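You operate a simulated robot arm through the tools that you are given. There is no shell and no other tool. Be economical: measure what you need, move in short steps, check, and stop when the job is done.

Carry out the task below with a simulated robot arm. There is one attempt and no reset: what you move stays moved.

JOB
Test the breaker at 15 mA, then at 30 mA.
Fine: slide it on first; one press at each. Dial to OFF after. Leave the breaker on if it tripped at 30, off if the display says HELD.
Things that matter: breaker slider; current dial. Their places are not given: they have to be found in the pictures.

The check looks at the end state, three seconds after you hand in, the way a careful person would. Anything else that was tipped, shoved, dropped, spilled or broken makes it a failure.

ROBOT AND FRAMES
A 6-joint arm with a two-finger parallel gripper, fixed in place. Base frame: the origin is at the foot of the arm, x ahead of it, y to its left, z up. Lengths are in m, angles in degrees, forces in N, time in s.
Its first joint turns from -66.0 to 66.0 degrees. Payload 2.9 kg.
The TCP is the grasp point between the finger pads, 0.03 m short of the fingertips. In the tool frame z runs along the fingers and y along their closing line. The gripper opens to 0.11 m. The fingers are 0.02 m wide and 0.01 m thick; the gripper's body (0.048 by 0.112 m) begins 0.055 m behind the TCP.
Orientation is told as [roll, pitch, yaw] about the base's x, y, z axes, in that order, counted from this pose: with the fingers straight down and closing along the base's y, the tool's x points along the base's -x, its y along +y and its z along -z.

CONTROLS
- The arm moves only by the tool move_arm. Its argument "increments" is a list of rows, each a list of 3 entries, a list of its own where there are three numbers: the shift along the base's x, y, z in m, then the turn, a rotation vector about the base's x, y, z in degrees, then the finger opening in m, from 0 to 0.11. In form: [[[x, y, z], [rx, ry, rz], grip], ...]. A call has 1 to 20 rows; each row shifts and turns the commanded pose from where the row before left it. Each row takes 0.2 s and may step no farther than 0.05 m and 8.6 degrees from the row before; otherwise, or with a gripper value out of range, the whole call is refused. Where a pose cannot be reached the arm comes as near as it can. A force on the tool above 50 N (or 10 N above the force at the start of the call, whichever is more), or a blocked arm, ends the call early, and 0.2 s more pass. The fingers move at their own pace (about 0.108 m/s each) and stop on an object; they squeeze with about 44 N. The grip force told is the motor's: it shows also when the fingers shut on nothing. Time passes only in rows, and 0.2 s behind the last, so rows that do not move let the fingers close. It gives the time, the measured TCP pose, the force on the tool (base axes), the opening and the grip force at its end, in the units of the frame above (readings bear some noise), and new pictures: "pictures" is both (left out), scene, wrist or none.
- Cameras (640 x 400 px; columns grow to the right, rows downward): "scene" is fixed at [0.0751, 0.4254, 1.4151]; the picture's right is [-0.81, -0.59, 0.00], its down [-0.16, 0.22, -0.96] and it looks along [0.57, -0.77, -0.27] (base axes); focal length 290 px, centre (320, 200). "wrist" rides on the gripper at [-0.036, 0, -0.057] in the tool frame; the picture's right is [0.00, -1.00, 0.00], its down [0.97, 0.00, -0.24] and it looks along [0.24, 0.00, 0.97] (tool axes); focal length 218 px, centre (320, 200).
- point_at(camera, pixels): for up to 12 pixels [column, row] of the newest picture of that camera ("zoom" is the newest enlarged one), the place [x, y, z] in the base frame of the surface seen there, good to about 0.002 m. No time passes.
- close_up(camera, box): a new picture of the part [left, top, right, bottom] of that camera's present view, enlarged. No time passes.
- sign_off(): hands the job in; it is judged then, once.

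Go step by step. Measure first, check grasps and placings, and put right what went wrong. The budget is 80 turns and 120 pictures, counting those below and the enlarged ones. Unless the task says otherwise, let go and move clear before handing in, and close with one line.

The tools are called after "Call:" as name(argument=value, ...) on one line, values as JSON. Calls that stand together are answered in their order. move_arm: Moves the arm, as the interface text tells. Its arguments: {"type":"object","properties":{"increments":{"type":"array"},"pictures":{"type":"string","enum":["both","scene","wrist","none"]}},"required":["increments"]} The other tools are called the same way: point_at (camera, pixels) gives the place of the surface under pixels of a picture; close_up (camera, box) takes an enlarged picture of a part of a camera's view; sign_off () hands the job in.

At the start:

```text
time_s: 0.0
tcp_pos: [0.3155, -0.0286, 1.3168]
tcp_rot: [0.0, 0.1, 0.0]
force: [-0.2, 0.0, 0.4]
opening: 0.1099
finger_force: 0.1
```

scene: 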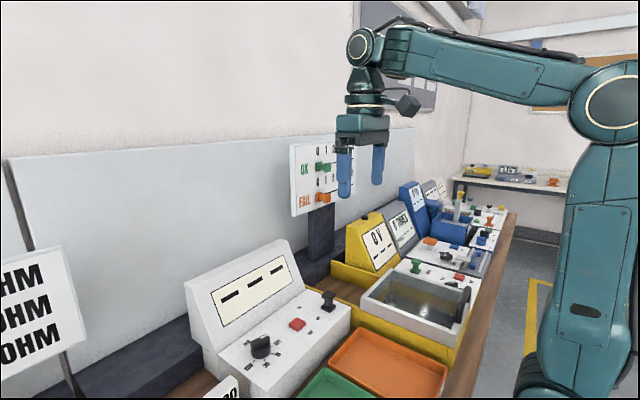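
wrist: 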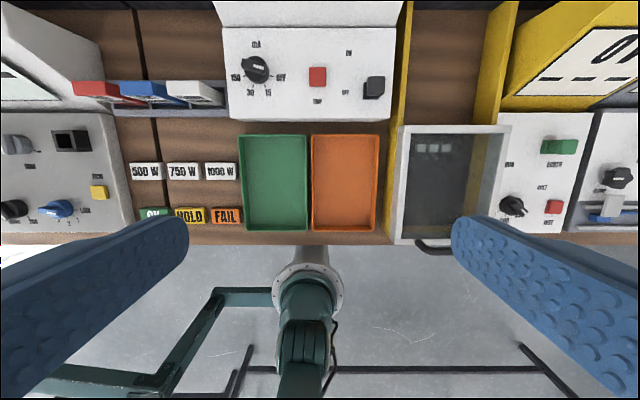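

The wrist picture shows a panel with a mA dial at (256,70), a red button at (318,77) and a slider marked ON/OFF at (374,87). I'll enlarge that area and measure it.

Call:
close_up(camera="wrist", box=[210, 0, 410, 125])

Call:
close_up(camera="scene", box=[180, 230, 360, 400])

Call:
point_at(camera="wrist", pixels=[[256, 70], [318, 77], [374, 87], [376, 78], [350, 100], [245, 100], [281, 78], [237, 78], [267, 93], [252, 93], [345, 92], [349, 53]])

```text
3.20 times, centred on (310, 62) of wrist
```

zoom: 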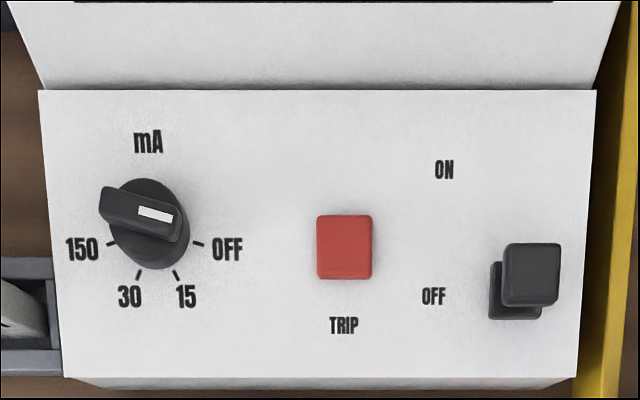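

```text
2.35 times, centred on (270, 315) of scene
```

zoom: 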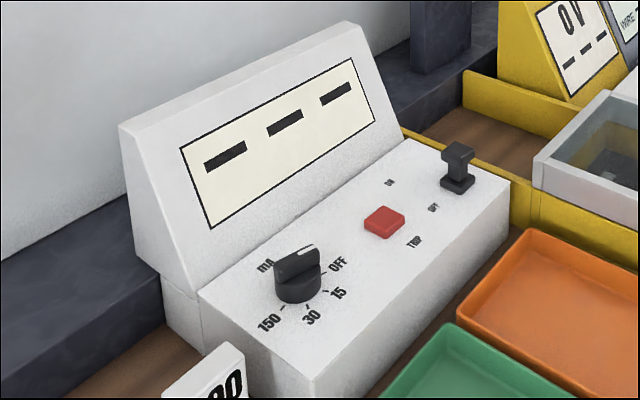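

```text
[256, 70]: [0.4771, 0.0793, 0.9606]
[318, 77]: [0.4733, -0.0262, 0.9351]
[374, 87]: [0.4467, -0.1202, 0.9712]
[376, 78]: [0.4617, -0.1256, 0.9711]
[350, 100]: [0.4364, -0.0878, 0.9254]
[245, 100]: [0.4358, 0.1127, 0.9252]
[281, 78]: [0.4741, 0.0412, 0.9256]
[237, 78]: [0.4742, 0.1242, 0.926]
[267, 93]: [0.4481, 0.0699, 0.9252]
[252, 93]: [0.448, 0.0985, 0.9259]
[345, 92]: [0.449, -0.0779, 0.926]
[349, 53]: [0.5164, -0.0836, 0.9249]
```

The dial sits near (0.47, 0.08), the TRIP button near (0.473, -0.026) and the slider near (0.45, -0.122), with the panel top at z≈0.925. I'll go lower and look more closely.

Call:
move_arm(increments=[[[0.025, 0.01, -0.035], [0, 0, 0], 0.11], [[0.025, 0.01, -0.035], [0, 0, 0], 0.11], [[0.025, 0.01, -0.035], [0, 0, 0], 0.11], [[0.025, 0.01, -0.035], [0, 0, 0], 0.11], [[0.025, 0.01, -0.035], [0, 0, 0], 0.11], [[0, 0, 0], [0, 0, 0], 0.11]])

```text
time_s: 1.4
tcp_pos: [0.4422, 0.0208, 1.1419]
tcp_rot: [0.0, -0.1, 0.0]
force: [-0.2, -0.1, -0.2]
opening: 0.1099
finger_force: 0.1
```

scene: 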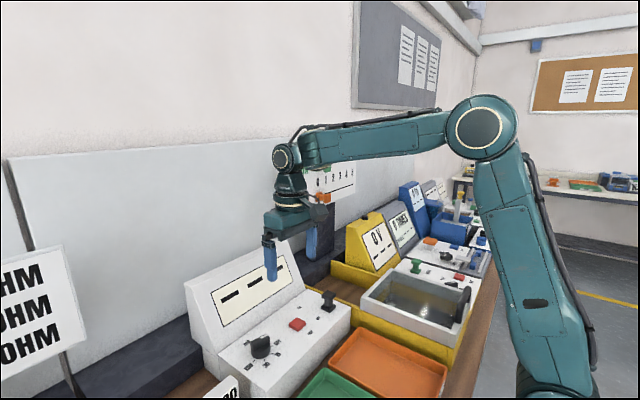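
wrist: 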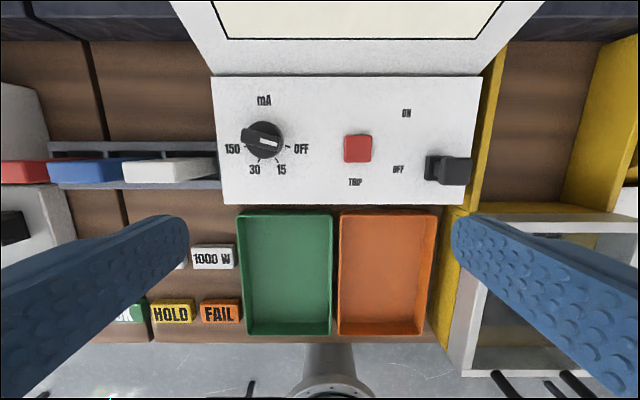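

Call:
close_up(camera="wrist", box=[215, 85, 315, 185])

Call:
point_at(camera="wrist", pixels=[[245, 134], [260, 138], [278, 142], [289, 146], [276, 158], [258, 160], [244, 149], [357, 143], [357, 162], [456, 163], [456, 182], [430, 172]])

Call:
close_up(camera="wrist", box=[385, 95, 485, 195])

```text
4.00 times, centred on (265, 135) of wrist
```

zoom: 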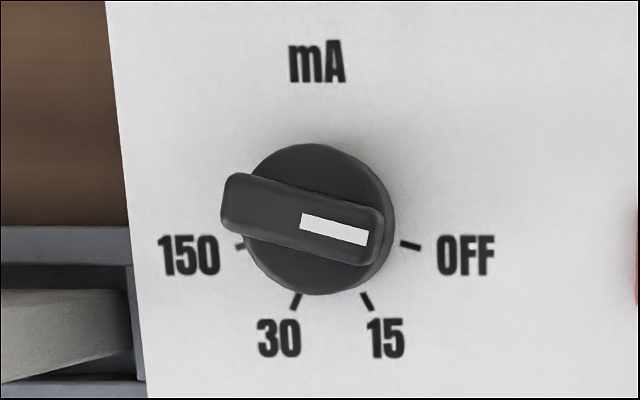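

```text
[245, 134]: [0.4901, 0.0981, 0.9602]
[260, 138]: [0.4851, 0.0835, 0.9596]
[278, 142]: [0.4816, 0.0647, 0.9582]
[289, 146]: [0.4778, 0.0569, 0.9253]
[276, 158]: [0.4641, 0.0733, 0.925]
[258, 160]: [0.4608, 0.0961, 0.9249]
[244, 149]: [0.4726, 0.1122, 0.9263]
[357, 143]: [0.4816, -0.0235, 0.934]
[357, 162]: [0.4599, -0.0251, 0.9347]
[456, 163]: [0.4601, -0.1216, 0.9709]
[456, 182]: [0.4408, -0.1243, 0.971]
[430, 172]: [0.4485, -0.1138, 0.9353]
```

```text
4.00 times, centred on (435, 145) of wrist
```

zoom: 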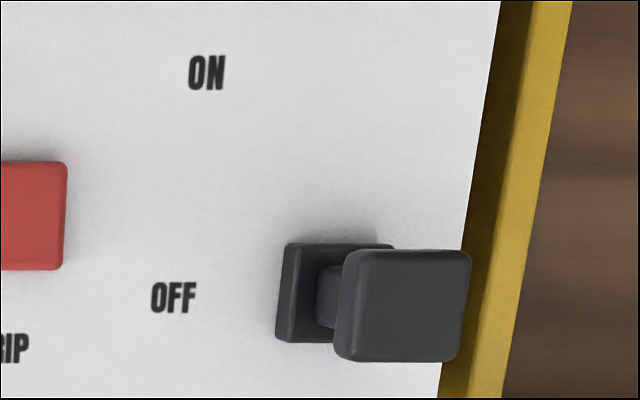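

The dial centre is about (0.484, 0.0845), and its ticks are about 50° apart. Next I'll measure the housing slope, the slider labels and the yellow wall for clearance.

Call:
point_at(camera="wrist", pixels=[[406, 113], [398, 169], [265, 78], [265, 60], [265, 30], [265, 5], [472, 140], [488, 140], [250, 126], [264, 122], [270, 155], [440, 165]])

Call:
point_at(camera="scene", pixels=[[237, 268], [286, 240], [250, 300], [330, 296], [330, 306], [261, 342], [260, 352], [345, 290]])

Call:
close_up(camera="scene", box=[220, 280, 350, 370])

```text
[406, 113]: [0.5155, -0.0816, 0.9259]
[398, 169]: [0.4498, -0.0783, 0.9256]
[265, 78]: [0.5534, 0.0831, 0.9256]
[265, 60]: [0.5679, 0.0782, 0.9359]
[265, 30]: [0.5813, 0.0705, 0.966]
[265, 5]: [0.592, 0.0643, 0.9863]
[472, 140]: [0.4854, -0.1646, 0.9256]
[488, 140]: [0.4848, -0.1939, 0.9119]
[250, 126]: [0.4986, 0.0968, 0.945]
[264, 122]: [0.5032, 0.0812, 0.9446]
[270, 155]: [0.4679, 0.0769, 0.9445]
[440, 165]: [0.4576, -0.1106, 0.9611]
```

```text
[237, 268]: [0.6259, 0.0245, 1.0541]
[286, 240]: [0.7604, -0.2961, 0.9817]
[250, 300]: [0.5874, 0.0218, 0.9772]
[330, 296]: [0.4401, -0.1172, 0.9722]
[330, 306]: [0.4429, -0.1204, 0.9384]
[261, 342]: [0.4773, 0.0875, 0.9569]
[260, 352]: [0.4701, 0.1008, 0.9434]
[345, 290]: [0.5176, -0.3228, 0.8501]
```

```text
4.44 times, centred on (285, 325) of scene
```

zoom: 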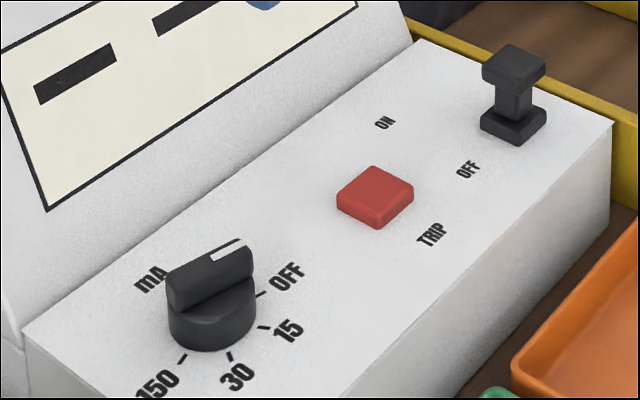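

The slider travels from x≈0.450 (OFF) to about 0.516 (ON). I'll close the fingers, come down on its near side, and push it along +x.

Call:
move_arm(increments=[[[-0.012, -0.036, 0], [0, 0, 0], 0.0], [[-0.012, -0.036, 0], [0, 0, 0], 0.0], [[-0.012, -0.036, 0], [0, 0, 0], 0.0], [[-0.012, -0.035, 0], [0, 0, 0], 0.0], [[0, 0, -0.04], [0, 0, 0], 0.0], [[0, 0, -0.04], [0, 0, 0], 0.0], [[0, 0, -0.04], [0, 0, 0], 0.0], [[0, 0, -0.04], [0, 0, 0], 0.0], [[0, 0, 0], [0, 0, 0], 0.0]])

```text
time_s: 3.4
tcp_pos: [0.3933, -0.1225, 0.9821]
tcp_rot: [0.1, -0.1, 0.0]
force: [0.6, 0.6, -0.3]
opening: 0.0001
finger_force: 37.3
```

scene: 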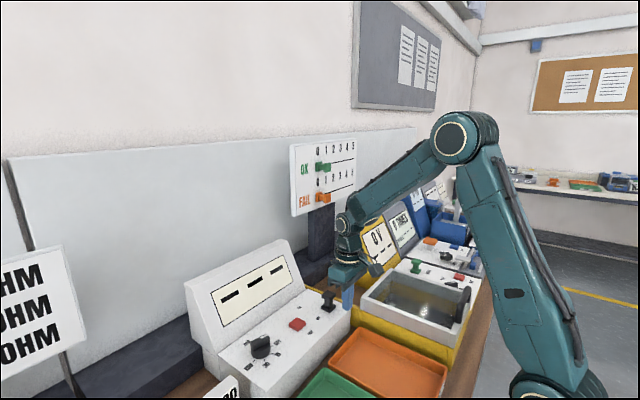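
wrist: 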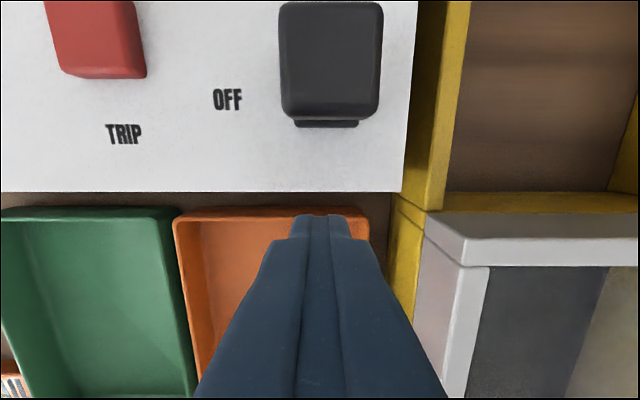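

The fingers line up with the cap (fingers at column 320, cap at column 330). I'll push +x in small steps.

Call:
move_arm(increments=[[[0.015, -0.002, -0.003], [0, 0, 0], 0.0], [[0.015, 0, 0], [0, 0, 0], 0.0], [[0.01, 0, 0], [0, 0, 0], 0.0], [[0.01, 0, 0], [0, 0, 0], 0.0], [[0.01, 0, 0], [0, 0, 0], 0.0], [[0.01, 0, 0], [0, 0, 0], 0.0], [[0.01, 0, 0], [0, 0, 0], 0.0], [[0.008, 0, 0], [0, 0, 0], 0.0], [[0.007, 0, 0], [0, 0, 0], 0.0], [[0, 0, 0], [0, 0, 0], 0.0]])

```text
time_s: 5.4
tcp_pos: [0.4767, -0.1239, 0.9777]
tcp_rot: [0.3, 1.6, -0.5]
force: [-9.7, 0.2, 1.5]
opening: 0.0001
finger_force: 37.5
stopped in row 9: the force on the tool passed its limit (the readings are from after the stop); the commanded pose is now the measured one
```

scene: 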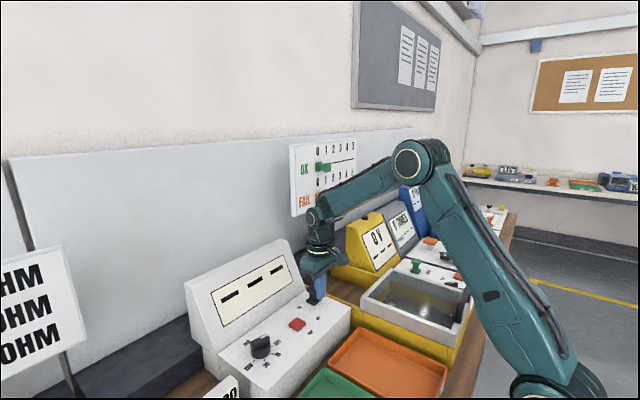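
wrist: 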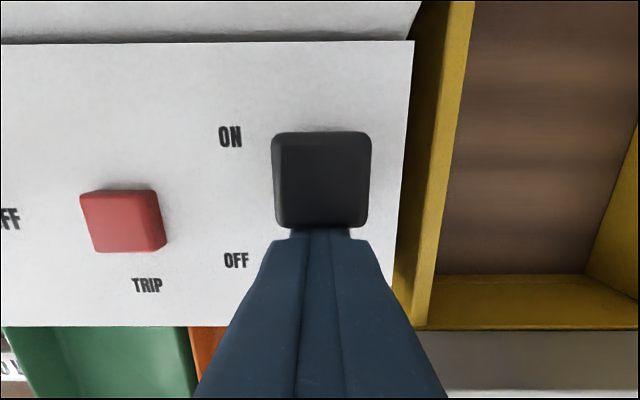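

The push met a hard stop at TCP x=0.477, with the cap at (320,180), which is probably the end of travel. I'll back off, level the tool and check.

Call:
move_arm(increments=[[[-0.02, 0, 0], [-0.3, -1.6, 0.5], 0.0], [[-0.02, 0, 0.03], [0, 0, 0], 0.0], [[0, 0.03, 0.04], [0, 0, 0], 0.0], [[0, 0.03, 0.04], [0, 0, 0], 0.0], [[0, 0, 0], [0, 0, 0], 0.0]])

Call:
close_up(camera="scene", box=[180, 230, 360, 400])

```text
time_s: 6.6
tcp_pos: [0.4383, -0.0649, 1.0879]
tcp_rot: [-0.1, -0.2, 0.2]
force: [0.1, 0.4, -0.4]
opening: 0.0
finger_force: 38.2
```

scene: 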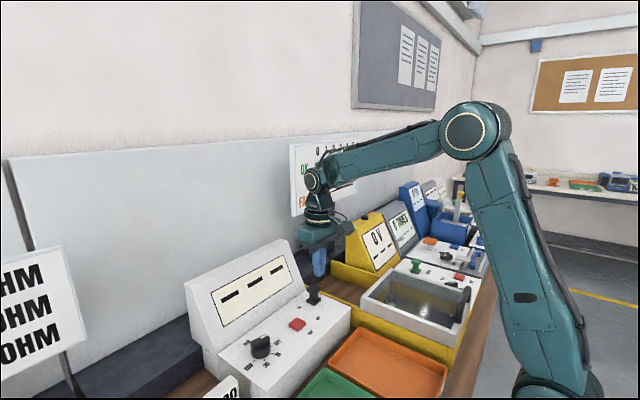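
wrist: 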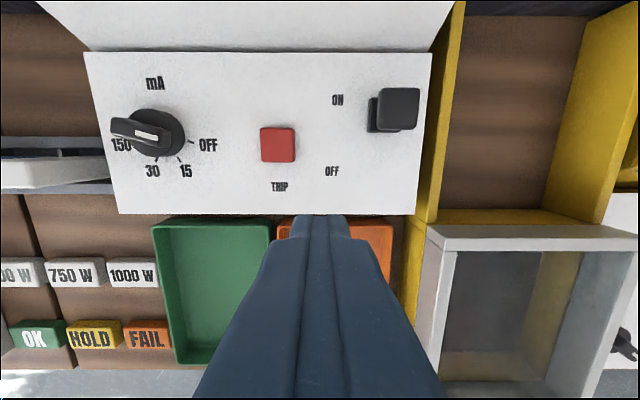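

```text
2.35 times, centred on (270, 315) of scene
```

zoom: 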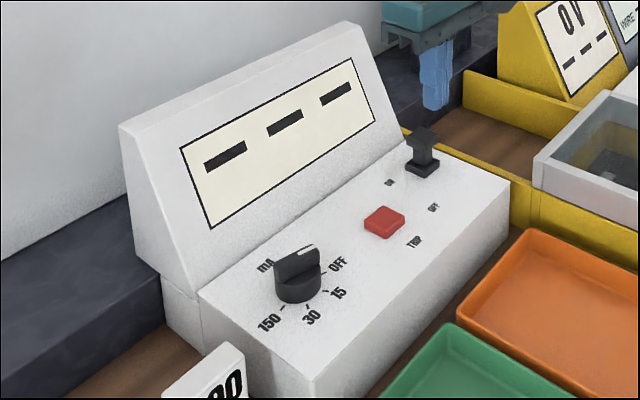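

The slider now appears to be beside the ON label. I'll measure it against the label.

Call:
point_at(camera="wrist", pixels=[[398, 92], [398, 125], [398, 108], [337, 100], [331, 171], [372, 100], [372, 130], [278, 145], [150, 134]])

```text
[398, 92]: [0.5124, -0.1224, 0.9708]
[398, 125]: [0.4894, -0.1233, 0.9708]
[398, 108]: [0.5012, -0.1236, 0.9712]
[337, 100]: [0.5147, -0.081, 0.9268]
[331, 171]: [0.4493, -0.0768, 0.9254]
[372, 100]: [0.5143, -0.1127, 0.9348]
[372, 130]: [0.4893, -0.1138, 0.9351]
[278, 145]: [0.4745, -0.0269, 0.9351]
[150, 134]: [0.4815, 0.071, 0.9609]
```

The cap centre is at x≈0.502, and the ON label is at 0.515. I'll push once more, slowly, to confirm this is the end stop.

Call:
move_arm(increments=[[[0, -0.03, -0.04], [0, 0, 0], 0.0], [[0, -0.029, -0.04], [0, 0, 0], 0.0], [[0, 0, -0.03], [0, 0, 0], 0.0], [[0.015, 0, 0], [0, 0, 0], 0.0], [[0.015, 0, 0], [0, 0, 0], 0.0], [[0.006, 0, 0], [0, 0, 0], 0.0], [[0.004, 0, 0], [0, 0, 0], 0.0], [[0.004, 0, 0], [0, 0, 0], 0.0], [[0.004, 0, 0], [0, 0, 0], 0.0], [[0.004, 0, 0], [0, 0, 0], 0.0]], pictures="none")

```text
time_s: 8.6
tcp_pos: [0.4766, -0.1228, 0.975]
tcp_rot: [0.3, 1.4, -0.3]
force: [-8.5, 1.3, 3.7]
opening: 0.0003
finger_force: 37.6
stopped in row 9: the force on the tool passed its limit (the readings are from after the stop); the commanded pose is now the measured one
```

It stopped at the same place (0.4766), so the slider is fully ON. Next I'll go over the dial, turn the tool +75° and open to straddle the bar.

Call:
move_arm(increments=[[[-0.02, 0, 0], [-0.3, -1.4, 0.3], 0.0], [[-0.01, 0, 0.04], [0, 0, 0], 0.0], [[0.0, 0.02, 0.04], [0, 0, 8.333], 0.05], [[0.005, 0.027, 0.02], [0, 0, 8.333], 0.05], [[0.005, 0.027, 0], [0, 0, 8.333], 0.05], [[0.005, 0.027, 0], [0, 0, 8.333], 0.05], [[0.005, 0.027, 0], [0, 0, 8.333], 0.05], [[0.005, 0.027, 0], [0, 0, 8.333], 0.05], [[0.005, 0.027, 0], [0, 0, 8.333], 0.05], [[0.005, 0.025, 0], [0, 0, 8.333], 0.05], [[0.003, 0, 0], [0, 0, 8.333], 0.05], [[0, 0, 0], [0, 0, 0], 0.05]])

```text
time_s: 11.2
tcp_pos: [0.4851, 0.0831, 1.0755]
tcp_rot: [-0.2, -0.2, 75.3]
force: [-0.2, -0.5, -0.1]
opening: 0.0502
finger_force: 0.0
```

scene: 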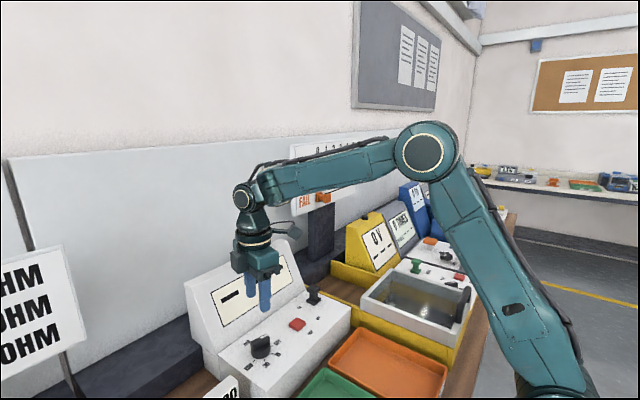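
wrist: 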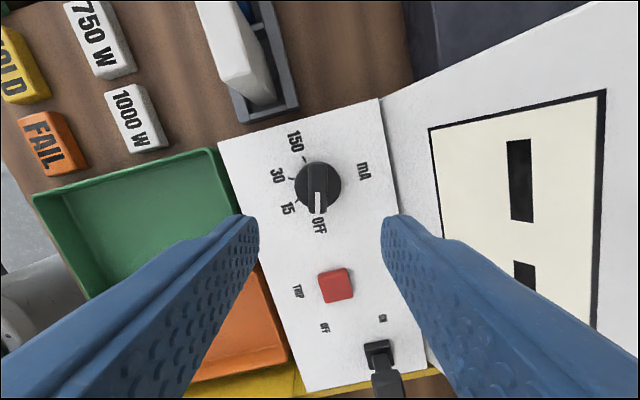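

The bar is vertical in the picture at column 318, centred between the fingers. I'll descend to TCP z≈0.979 and close on it.

Call:
move_arm(increments=[[[0, 0.001, -0.035], [0, 0, 0], 0.05], [[0, 0, -0.035], [0, 0, 0], 0.05], [[0, 0, -0.02], [0, 0, 0], 0.05], [[0, 0, -0.0065], [0, 0, 0], 0.05], [[0, 0, 0], [0, 0, 0], 0.0], [[0, 0, 0], [0, 0, 0], 0.0], [[0, 0, 0], [0, 0, 0], 0.0]])

```text
time_s: 12.8
tcp_pos: [0.4859, 0.0851, 0.9794]
tcp_rot: [-0.1, -0.3, 75.1]
force: [-2.4, 1.0, -1.7]
opening: 0.0155
finger_force: 45.5
```

scene: 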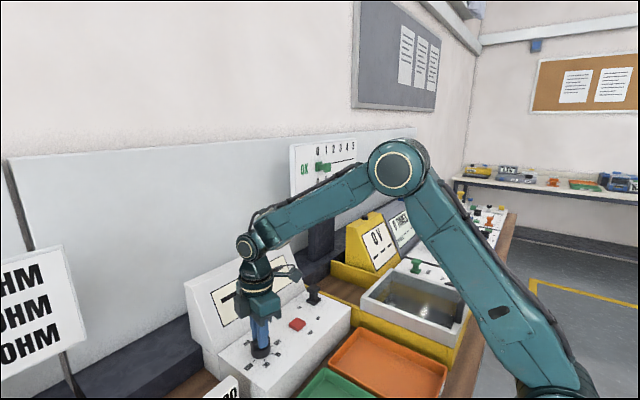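
wrist: 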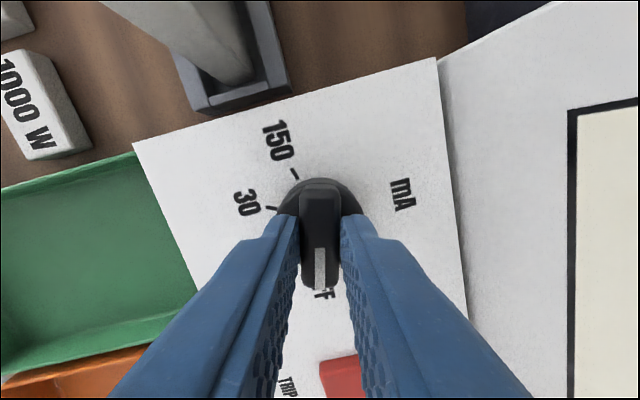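

The bar is gripped at an opening of 15.5 mm. I'll turn it −50° to the 15 tick.

Call:
move_arm(increments=[[[0, 0, 0], [0, 0, -8.4], 0.0], [[0, 0, 0], [0, 0, -8.4], 0.0], [[0, 0, 0], [0, 0, -8.4], 0.0], [[0, 0, 0], [0, 0, -8.4], 0.0], [[0, 0, 0], [0, 0, -8.4], 0.0], [[0, 0, 0], [0, 0, -8.0], 0.0], [[0, 0, 0], [0, 0, 0], 0.0], [[0, 0, 0], [0, 0, 0], 0.05], [[0, 0, 0], [0, 0, 0], 0.05], [[0, 0, 0.035], [0, 0, 0], 0.05], [[0, 0, 0.035], [0, 0, 0], 0.05], [[0, 0, 0], [0, 0, 0], 0.05]])

Call:
close_up(camera="scene", box=[180, 230, 360, 400])

```text
time_s: 15.4
tcp_pos: [0.487, 0.0825, 1.0493]
tcp_rot: [-0.2, -0.3, 25.2]
force: [1.1, -0.7, -0.9]
opening: 0.05
finger_force: 0.1
```

scene: 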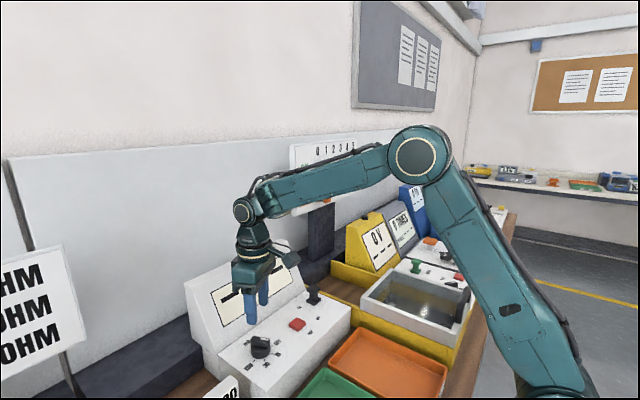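
wrist: 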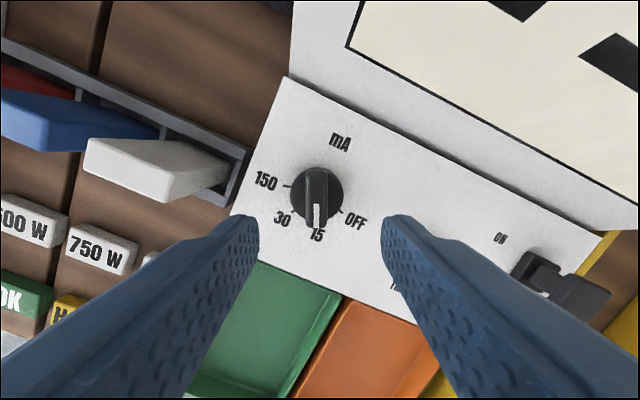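

```text
2.35 times, centred on (270, 315) of scene
```

zoom: 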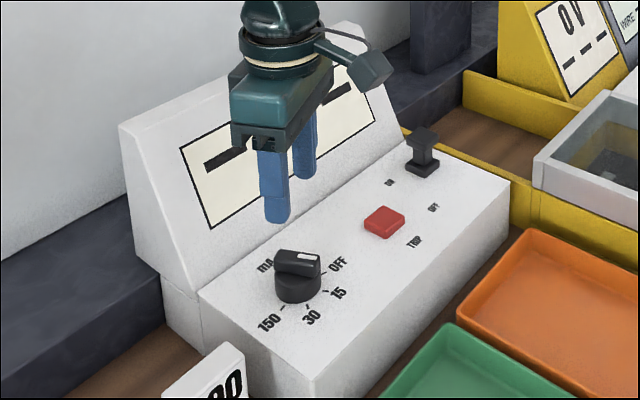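

The pointer is on 15. I'll close the fingers and hover over the TRIP button at (0.4735, -0.026).

Call:
move_arm(increments=[[[-0.0035, -0.03, 0], [0, 0, 0], 0.0], [[-0.0035, -0.03, 0], [0, 0, 0], 0.0], [[-0.0035, -0.03, 0], [0, 0, 0], 0.0], [[-0.003, -0.0187, 0], [0, 0, 0], 0.0], [[0, 0, -0.035], [0, 0, 0], 0.0], [[0, 0, -0.03], [0, 0, 0], 0.0], [[0, 0, 0], [0, 0, 0], 0.0]], pictures="wrist")

```text
time_s: 17.0
tcp_pos: [0.4737, -0.0265, 0.9843]
tcp_rot: [-0.3, -0.5, 25.2]
force: [-0.4, 0.7, 0.6]
opening: 0.0
finger_force: 37.4
```

wrist: 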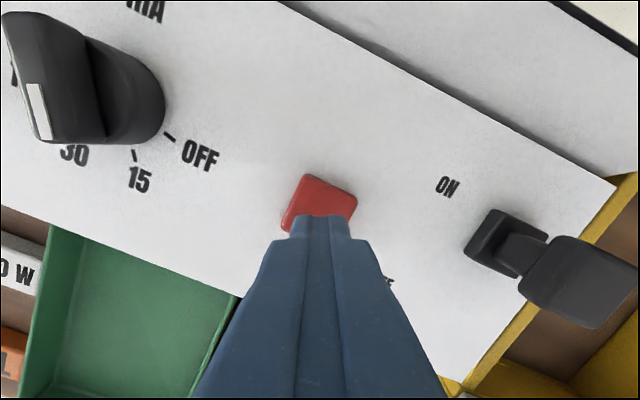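

The fingers are directly over the button. I'll press down and hold briefly.

Call:
move_arm(increments=[[[0, 0, -0.012], [0, 0, 0], 0.0], [[0, 0, -0.005], [0, 0, 0], 0.0], [[0, 0, -0.003], [0, 0, 0], 0.0], [[0, 0, -0.003], [0, 0, 0], 0.0], [[0, 0, -0.002], [0, 0, 0], 0.0]], pictures="scene")

Call:
close_up(camera="scene", box=[180, 230, 360, 400])

```text
time_s: 18.2
tcp_pos: [0.4732, -0.0239, 0.9596]
tcp_rot: [-0.1, -0.4, 25.0]
force: [-1.4, -2.4, 7.7]
opening: 0.0
finger_force: 37.7
```

scene: 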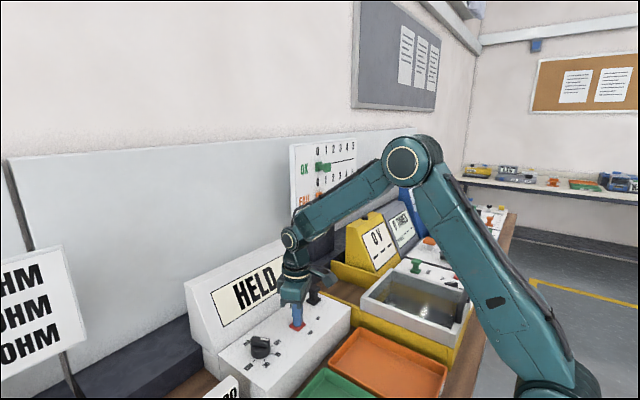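

```text
2.35 times, centred on (270, 315) of scene
```

zoom: 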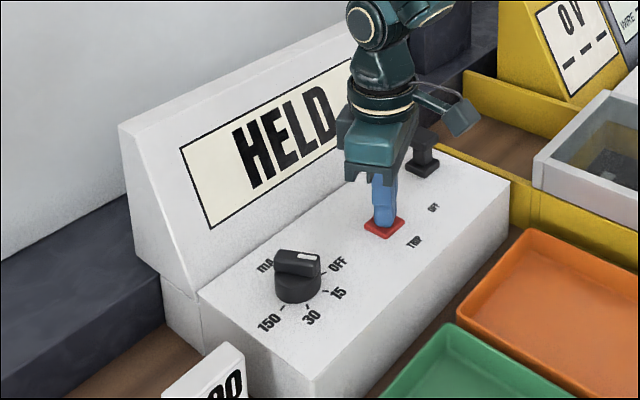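

The display reads HELD at 15 mA. I'll release the button and go back above the dial.

Call:
move_arm(increments=[[[0, 0, 0.03], [0, 0, 0], 0.0], [[0, 0, 0.03], [0, 0, 0], 0.0], [[0, 0, 0.03], [0, 0, 0], 0.0], [[0.003, 0.03, 0], [0, 0, 0], 0.05], [[0.003, 0.03, 0], [0, 0, 0], 0.05], [[0.003, 0.03, 0], [0, 0, 0], 0.05], [[0.0025, 0.0207, 0], [0, 0, 0], 0.05], [[0, 0, 0], [0, 0, 0], 0.05], [[0, 0, 0], [0, 0, 0], 0.05]])

```text
time_s: 20.2
tcp_pos: [0.4841, 0.0869, 1.0489]
tcp_rot: [-0.1, -0.3, 25.3]
force: [0.6, 0.4, -0.1]
opening: 0.0501
finger_force: 0.1
```

scene: 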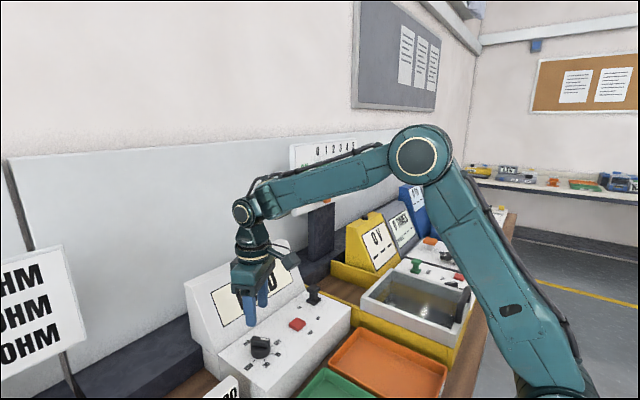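
wrist: 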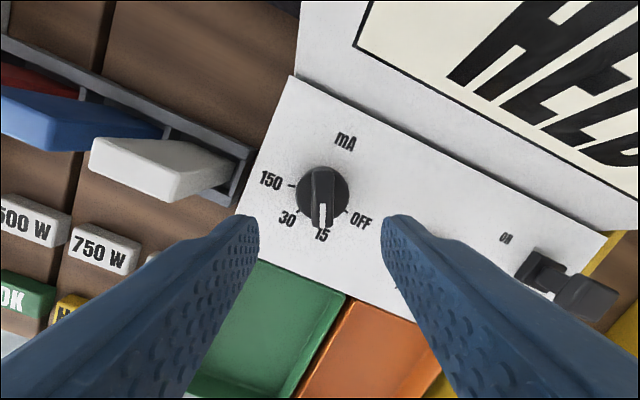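

The pointer is vertical at column 322, still on 15. I'll shift y by −0.003, descend, grip, turn −50° to 30, then release and rise.

Call:
move_arm(increments=[[[0.0007, -0.003, -0.03], [0, 0, 0], 0.05], [[0, 0, -0.025], [0, 0, 0], 0.05], [[0, 0, -0.0145], [0, 0, 0], 0.05], [[0, 0, 0], [0, 0, 0], 0.0], [[0, 0, 0], [0, 0, 0], 0.0], [[0, 0, 0], [0, 0, 0], 0.0], [[0, 0, 0], [0, 0, -8.4], 0.0], [[0, 0, 0], [0, 0, -8.4], 0.0], [[0, 0, 0], [0, 0, -8.4], 0.0], [[0, 0, 0], [0, 0, -8.4], 0.0], [[0, 0, 0], [0, 0, -8.4], 0.0], [[0, 0, 0], [0, 0, -8.0], 0.0], [[0, 0, 0], [0, 0, 0], 0.0], [[0, 0, 0], [0, 0, 0], 0.05], [[0, 0, 0], [0, 0, 0], 0.05], [[0, 0, 0.035], [0, 0, 0], 0.05], [[0, 0, 0.035], [0, 0, 0], 0.05], [[0, 0, 0], [0, 0, 0], 0.05]])

Call:
close_up(camera="scene", box=[180, 230, 360, 400])

```text
time_s: 24.0
tcp_pos: [0.4842, 0.0823, 1.0507]
tcp_rot: [-0.2, -0.4, -24.9]
force: [1.0, 1.1, 0.0]
opening: 0.0503
finger_force: 0.0
```

scene: 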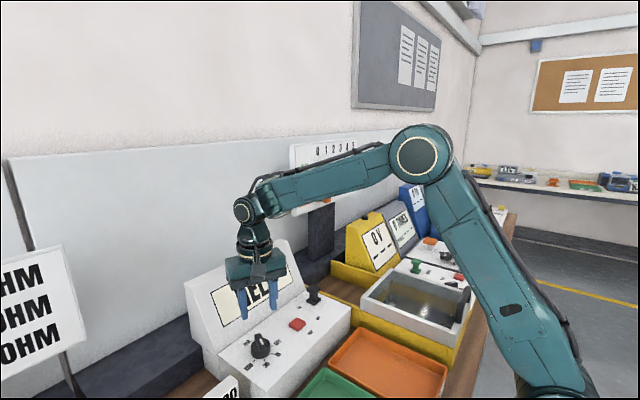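
wrist: 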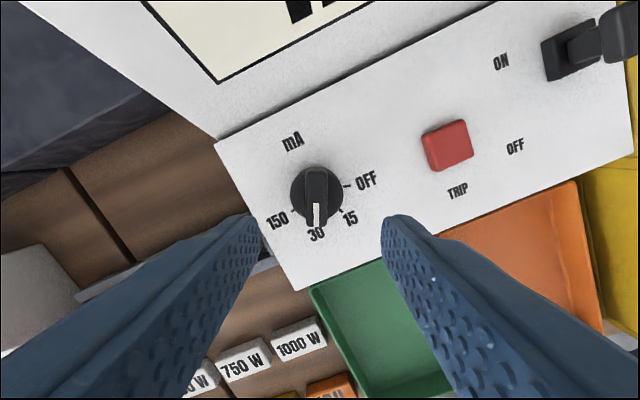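

```text
2.35 times, centred on (270, 315) of scene
```

zoom: 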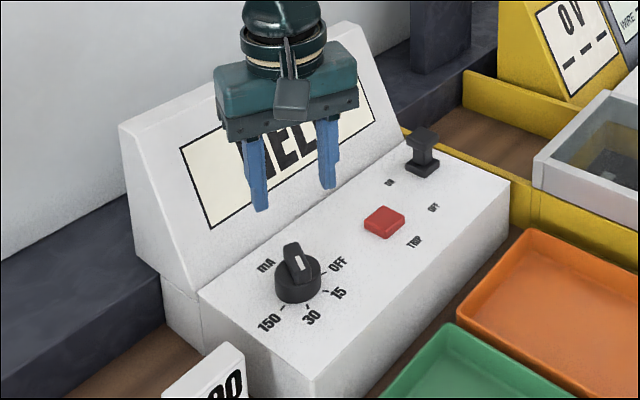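

The dial is on 30 and the slider is still ON. I'll move to the button and press it once.

Call:
move_arm(increments=[[[-0.003, -0.03, 0], [0, 0, 0], 0.0], [[-0.003, -0.03, 0], [0, 0, 0], 0.0], [[-0.003, -0.03, 0], [0, 0, 0], 0.0], [[-0.0017, -0.0185, 0], [0, 0, 0], 0.0], [[0, 0, -0.035], [0, 0, 0], 0.0], [[0, 0, -0.031], [0, 0, 0], 0.0], [[0, 0, 0], [0, 0, 0], 0.0], [[0, 0, -0.012], [0, 0, 0], 0.0], [[0, 0, -0.005], [0, 0, 0], 0.0], [[0, 0, -0.003], [0, 0, 0], 0.0], [[0, 0, -0.003], [0, 0, 0], 0.0], [[0, 0, -0.002], [0, 0, 0], 0.0]], pictures="scene")

Call:
close_up(camera="scene", box=[180, 230, 360, 400])

```text
time_s: 26.6
tcp_pos: [0.4749, -0.0258, 0.96]
tcp_rot: [-0.1, -0.6, -24.8]
force: [0.5, 1.7, 9.1]
opening: 0.0002
finger_force: 38.0
```

scene: 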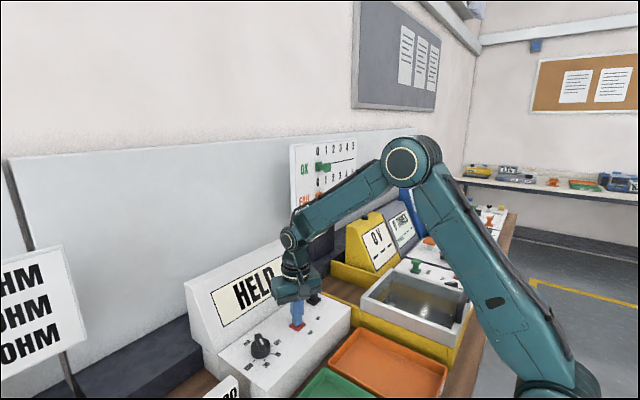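

```text
2.35 times, centred on (270, 315) of scene
```

zoom: 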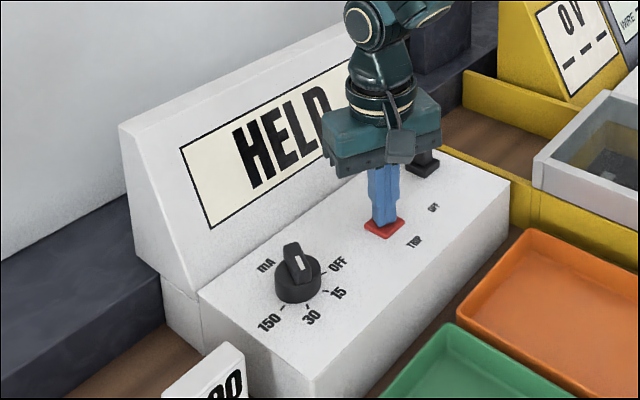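

The display still reads HELD, but that could be left over from the first press. Without releasing, I'll press 2–3 mm deeper and hold so this press surely registers.

Call:
move_arm(increments=[[[0, 0, -0.002], [0, 0, 0], 0.0], [[0, 0, -0.001], [0, 0, 0], 0.0], [[0, 0, 0], [0, 0, 0], 0.0], [[0, 0, 0], [0, 0, 0], 0.0]], pictures="scene")

Call:
close_up(camera="scene", box=[180, 230, 360, 400])

```text
time_s: 27.6
tcp_pos: [0.475, -0.0243, 0.9558]
tcp_rot: [-0.1, -0.5, -24.9]
force: [-5.0, 4.2, 26.9]
opening: 0.0
finger_force: 38.1
```

scene: 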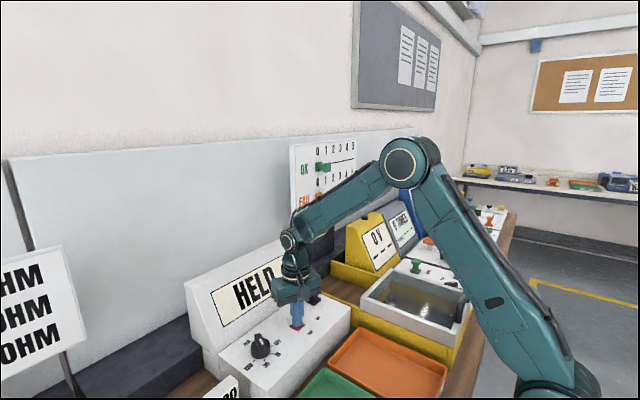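

```text
2.35 times, centred on (270, 315) of scene
```

zoom: 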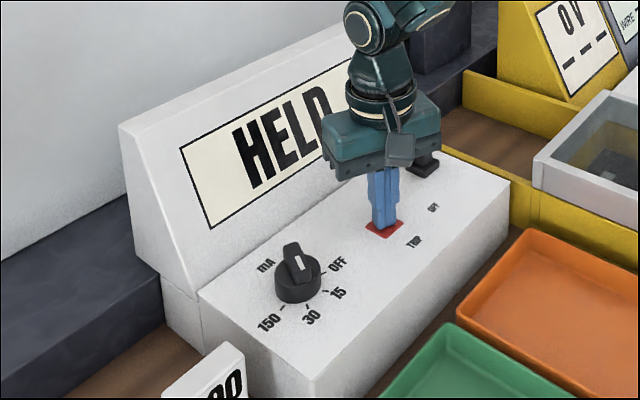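

The button is fully bottomed (27 N) and the display still reads HELD, so the breaker held at 30 mA. I'll release and go above the dial to turn it back to OFF.

Call:
move_arm(increments=[[[0, 0, 0.03], [0, 0, 0], 0.0], [[0, 0, 0.03], [0, 0, 0], 0.0], [[0, 0, 0.034], [0, 0, 0], 0.0], [[0.003, 0.03, 0], [0, 0, 0], 0.05], [[0.003, 0.03, 0], [0, 0, 0], 0.05], [[0.003, 0.03, 0], [0, 0, 0], 0.05], [[0.0025, 0.0198, 0], [0, 0, 0], 0.05], [[0, 0, 0], [0, 0, 0], 0.05], [[0, 0, 0], [0, 0, 0], 0.05]])

Call:
close_up(camera="scene", box=[180, 230, 360, 400])

```text
time_s: 29.6
tcp_pos: [0.4863, 0.084, 1.048]
tcp_rot: [-0.3, -0.4, -24.8]
force: [0.6, -0.5, 0.2]
opening: 0.0499
finger_force: 0.0
```

scene: 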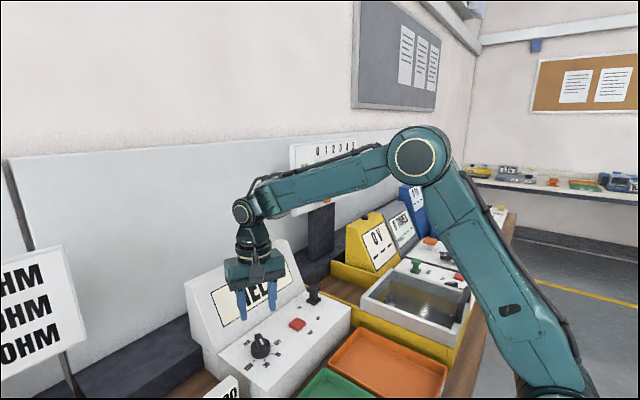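
wrist: 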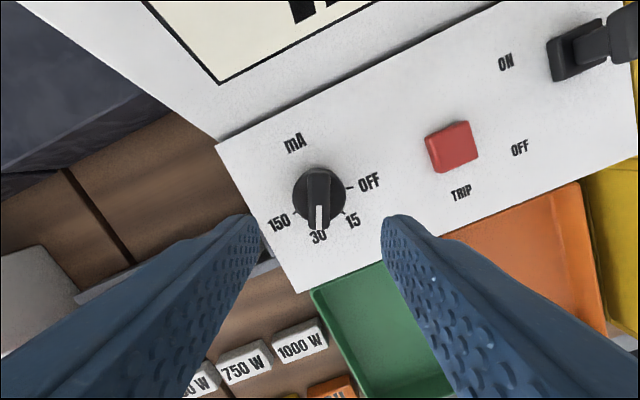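

```text
2.35 times, centred on (270, 315) of scene
```

zoom: 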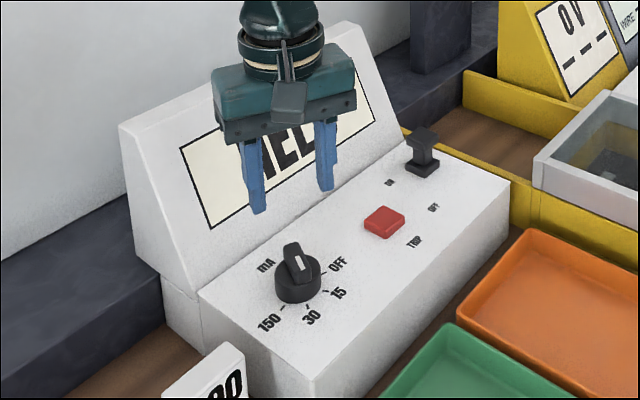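

The display reads HELD and the tool is aligned with the bar. I'll descend, grip and turn +100° to OFF.

Call:
move_arm(increments=[[[-0.001, 0, -0.03], [0, 0, 0], 0.05], [[0, 0, -0.025], [0, 0, 0], 0.05], [[0, 0, -0.0138], [0, 0, 0], 0.05], [[0, 0, 0], [0, 0, 0], 0.0], [[0, 0, 0], [0, 0, 0], 0.0], [[0, 0, 0], [0, 0, 0], 0.0], [[0, 0, 0], [0, 0, 8.333], 0.0], [[0, 0, 0], [0, 0, 8.333], 0.0], [[0, 0, 0], [0, 0, 8.333], 0.0], [[0, 0, 0], [0, 0, 8.333], 0.0], [[0, 0, 0], [0, 0, 8.333], 0.0], [[0, 0, 0], [0, 0, 8.333], 0.0], [[0, 0, 0], [0, 0, 8.333], 0.0], [[0, 0, 0], [0, 0, 8.333], 0.0], [[0, 0, 0], [0, 0, 8.333], 0.0], [[0, 0, 0], [0, 0, 8.333], 0.0], [[0, 0, 0], [0, 0, 8.333], 0.0], [[0, 0, 0], [0, 0, 8.333], 0.0], [[0, 0, 0], [0, 0, 0], 0.0]], pictures="none")

Call:
move_arm(increments=[[[0, 0, 0], [0, 0, 0], 0.05], [[0, 0, 0], [0, 0, 0], 0.05], [[0, 0, 0.035], [0, 0, 0], 0.05], [[0, 0, 0.035], [0, 0, 0], 0.05], [[0, 0, 0], [0, 0, 0], 0.05]])

```text
time_s: 33.6
tcp_pos: [0.4843, 0.085, 0.9814]
tcp_rot: [-0.1, -0.3, 75.2]
force: [-7.7, -15.0, 7.2]
opening: 0.0157
finger_force: 45.3
```

```text
time_s: 34.8
tcp_pos: [0.4861, 0.0864, 1.0509]
tcp_rot: [-0.2, -0.4, 75.1]
force: [-0.1, 0.2, -0.8]
opening: 0.05
finger_force: 0.0
```

scene: 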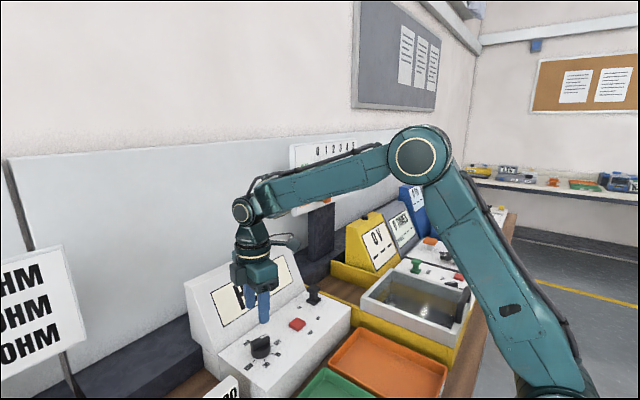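
wrist: 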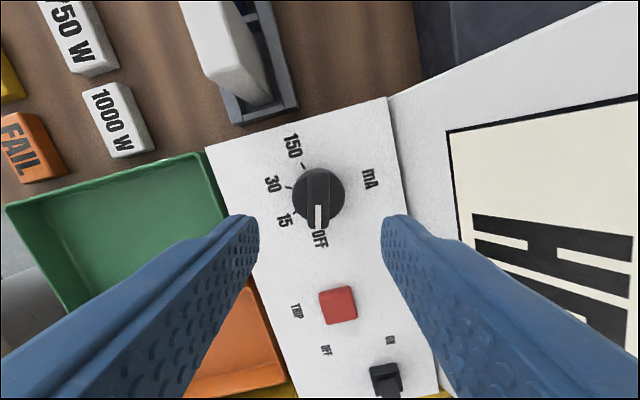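

The dial is on OFF. Next I'll move behind the slider on the +x side with closed fingers at yaw 0, clear of the sloped housing.

Call:
move_arm(increments=[[[0, -0.0231, 0], [0, 0, -8.333], 0.0], [[0, -0.0231, 0], [0, 0, -8.333], 0.0], [[0.006, -0.0231, 0], [0, 0, -8.333], 0.0], [[0.007, -0.0231, 0], [0, 0, -8.333], 0.0], [[0.007, -0.0231, 0], [0, 0, -8.333], 0.0], [[0.007, -0.0231, 0], [0, 0, -8.333], 0.0], [[0.007, -0.0231, 0], [0, 0, -8.333], 0.0], [[0.007, -0.0231, 0], [0, 0, -8.333], 0.0], [[0.007, -0.0235, 0], [0, 0, -8.333], 0.0], [[0, 0, 0], [0, 0, 0], 0.0]])

Call:
point_at(camera="scene", pixels=[[313, 288], [313, 292]])

```text
time_s: 37.0
tcp_pos: [0.5331, -0.126, 1.0535]
tcp_rot: [-0.2, -0.3, 0.1]
force: [-0.3, 0.2, -0.2]
opening: 0.0001
finger_force: 37.6
```

scene: 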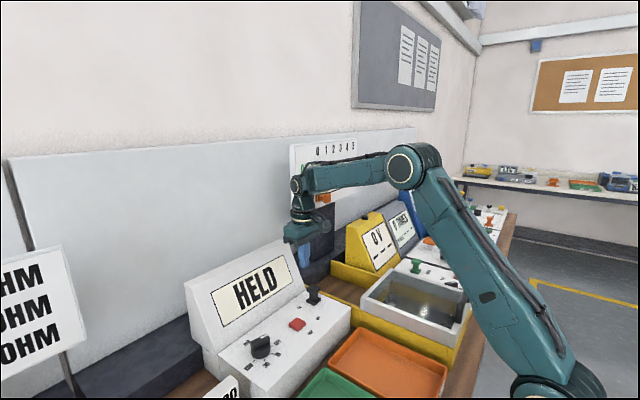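
wrist: 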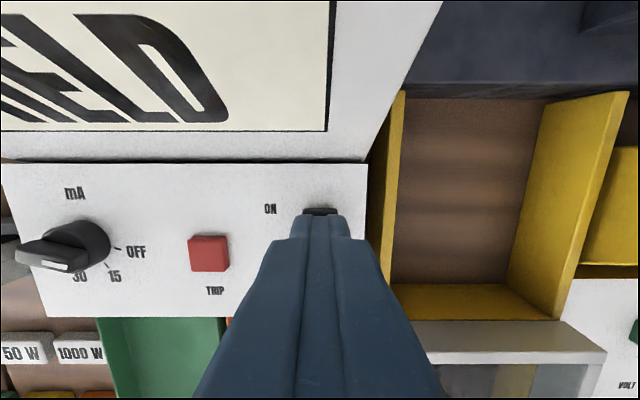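

```text
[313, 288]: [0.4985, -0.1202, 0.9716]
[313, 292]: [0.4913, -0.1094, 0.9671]
```

The display clearly reads HELD and the cap's +x edge is at about 0.515, so the tip at 0.523–0.543 clears it. I'll descend behind it and pull −x until it stops.

Call:
move_arm(increments=[[[0.002, 0.003, -0.03], [0, 0, 0], 0.0], [[0, 0, -0.03], [0, 0, 0], 0.0], [[0, 0, -0.015], [0, 0, 0], 0.0], [[0, 0, 0], [0, 0, 0], 0.0]], pictures="both")

```text
time_s: 38.0
tcp_pos: [0.5347, -0.1203, 0.9769]
tcp_rot: [0.0, -0.3, 0.3]
force: [-0.1, 0.7, 0.2]
opening: 0.0001
finger_force: 37.5
```

scene: 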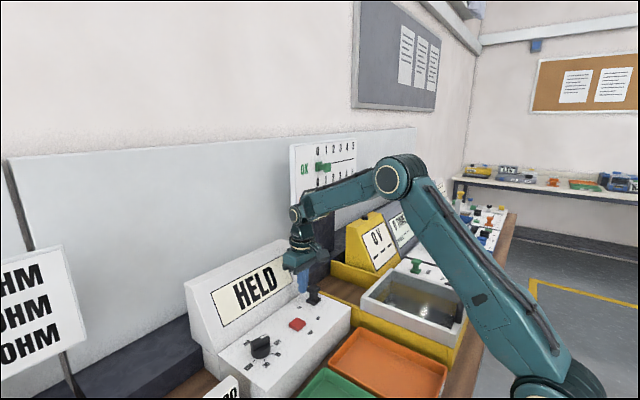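
wrist: 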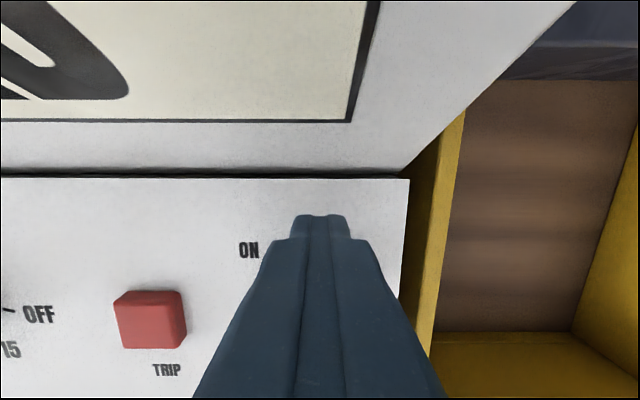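

The tip is behind the cap with no contact. I'll push −x until it stops.

Call:
move_arm(increments=[[[-0.01, -0.002, 0], [0, 0, 0], 0.0], [[-0.01, 0, 0], [0, 0, 0], 0.0], [[-0.01, 0, 0], [0, 0, 0], 0.0], [[-0.01, 0, 0], [0, 0, 0], 0.0], [[-0.008, 0, 0], [0, 0, 0], 0.0], [[-0.006, 0, 0], [0, 0, 0], 0.0], [[-0.005, 0, 0], [0, 0, 0], 0.0], [[-0.004, 0, 0], [0, 0, 0], 0.0], [[-0.004, 0, 0], [0, 0, 0], 0.0], [[-0.004, 0, 0], [0, 0, 0], 0.0]], pictures="none")

```text
time_s: 40.0
tcp_pos: [0.476, -0.1226, 0.9788]
tcp_rot: [-0.3, -1.9, 0.6]
force: [8.4, 0.4, -2.0]
opening: 0.0002
finger_force: 38.2
stopped in row 9: the force on the tool passed its limit (the readings are from after the stop); the commanded pose is now the measured one
```

It stopped at TCP x=0.476, as expected for the OFF end. I'll back off, rise clear and check everything.

Call:
move_arm(increments=[[[0.02, 0, 0], [0.3, 1.9, -0.6], 0.0], [[0, 0, 0.04], [0, 0, 0], 0.0], [[-0.02, 0, 0.05], [0, 0, 0], 0.0], [[-0.04, 0.02, 0.02], [0, 0, 0], 0.0], [[-0.04, 0.02, 0.02], [0, 0, 0], 0.0], [[0, 0, 0], [0, 0, 0], 0.05], [[0, 0, 0], [0, 0, 0], 0.05]])

Call:
close_up(camera="scene", box=[180, 230, 360, 400])

```text
refused: row 3 steps farther than a row can; nothing moved
```

```text
2.35 times, centred on (270, 315) of scene
```

zoom: 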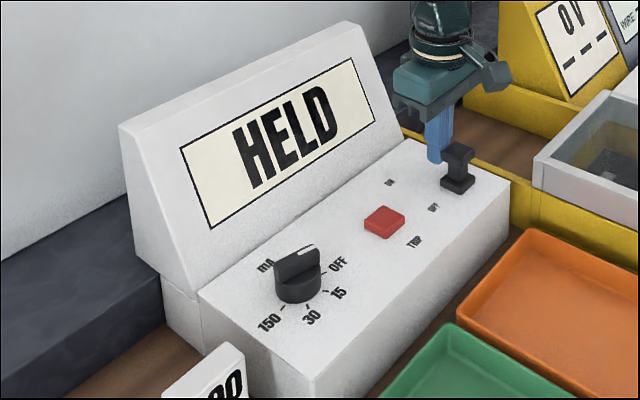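

The call was refused because one row stepped too far. The close-up shows the slider at OFF, so I'll retreat in smaller steps.

Call:
move_arm(increments=[[[0.02, 0, 0], [0.3, 1.9, -0.6], 0.0], [[0, 0, 0.04], [0, 0, 0], 0.0], [[0, 0, 0.045], [0, 0, 0], 0.0], [[-0.03, 0.02, 0.02], [0, 0, 0], 0.0], [[-0.03, 0.02, 0.02], [0, 0, 0], 0.0], [[0, 0, 0], [0, 0, 0], 0.05], [[0, 0, 0], [0, 0, 0], 0.05]])

Call:
close_up(camera="scene", box=[180, 230, 360, 400])

```text
time_s: 41.6
tcp_pos: [0.4346, -0.0799, 1.1016]
tcp_rot: [0.0, 0.3, -0.1]
force: [-0.6, 0.0, -0.2]
opening: 0.0499
finger_force: 0.0
```

scene: 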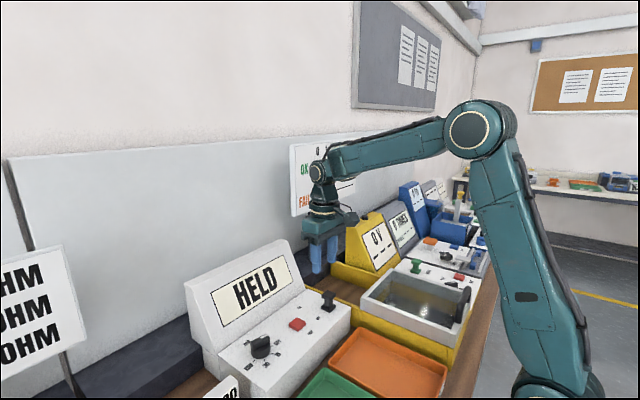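
wrist: 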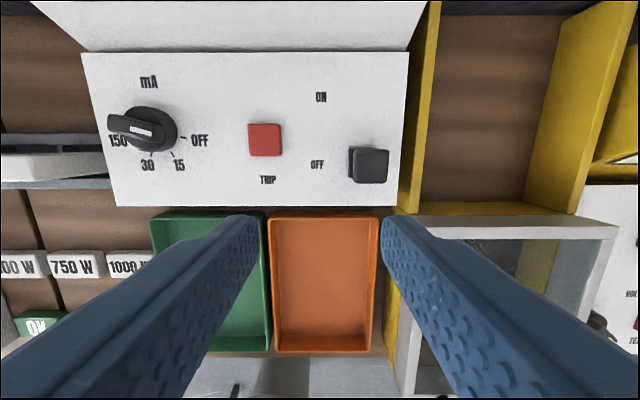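

```text
2.35 times, centred on (270, 315) of scene
```

zoom: 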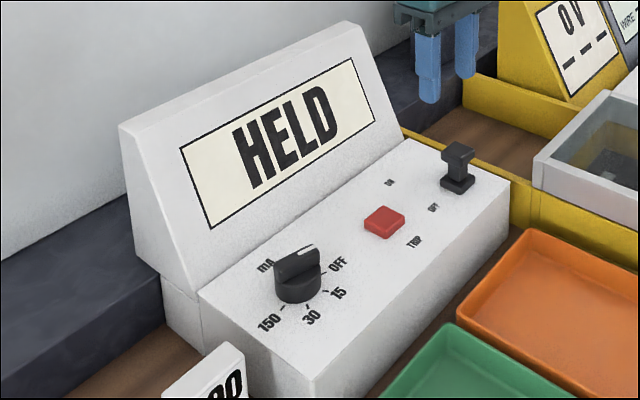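

The slider is at OFF (370,165), the dial points to OFF, the display reads HELD, and the arm is clear with nothing else disturbed. I'm handing in.

Call:
sign_off()

```text
The job is handed in.
```

The breaker held at both 15 mA and 30 mA (one press each, display reads HELD), so I left it off with the dial at OFF.
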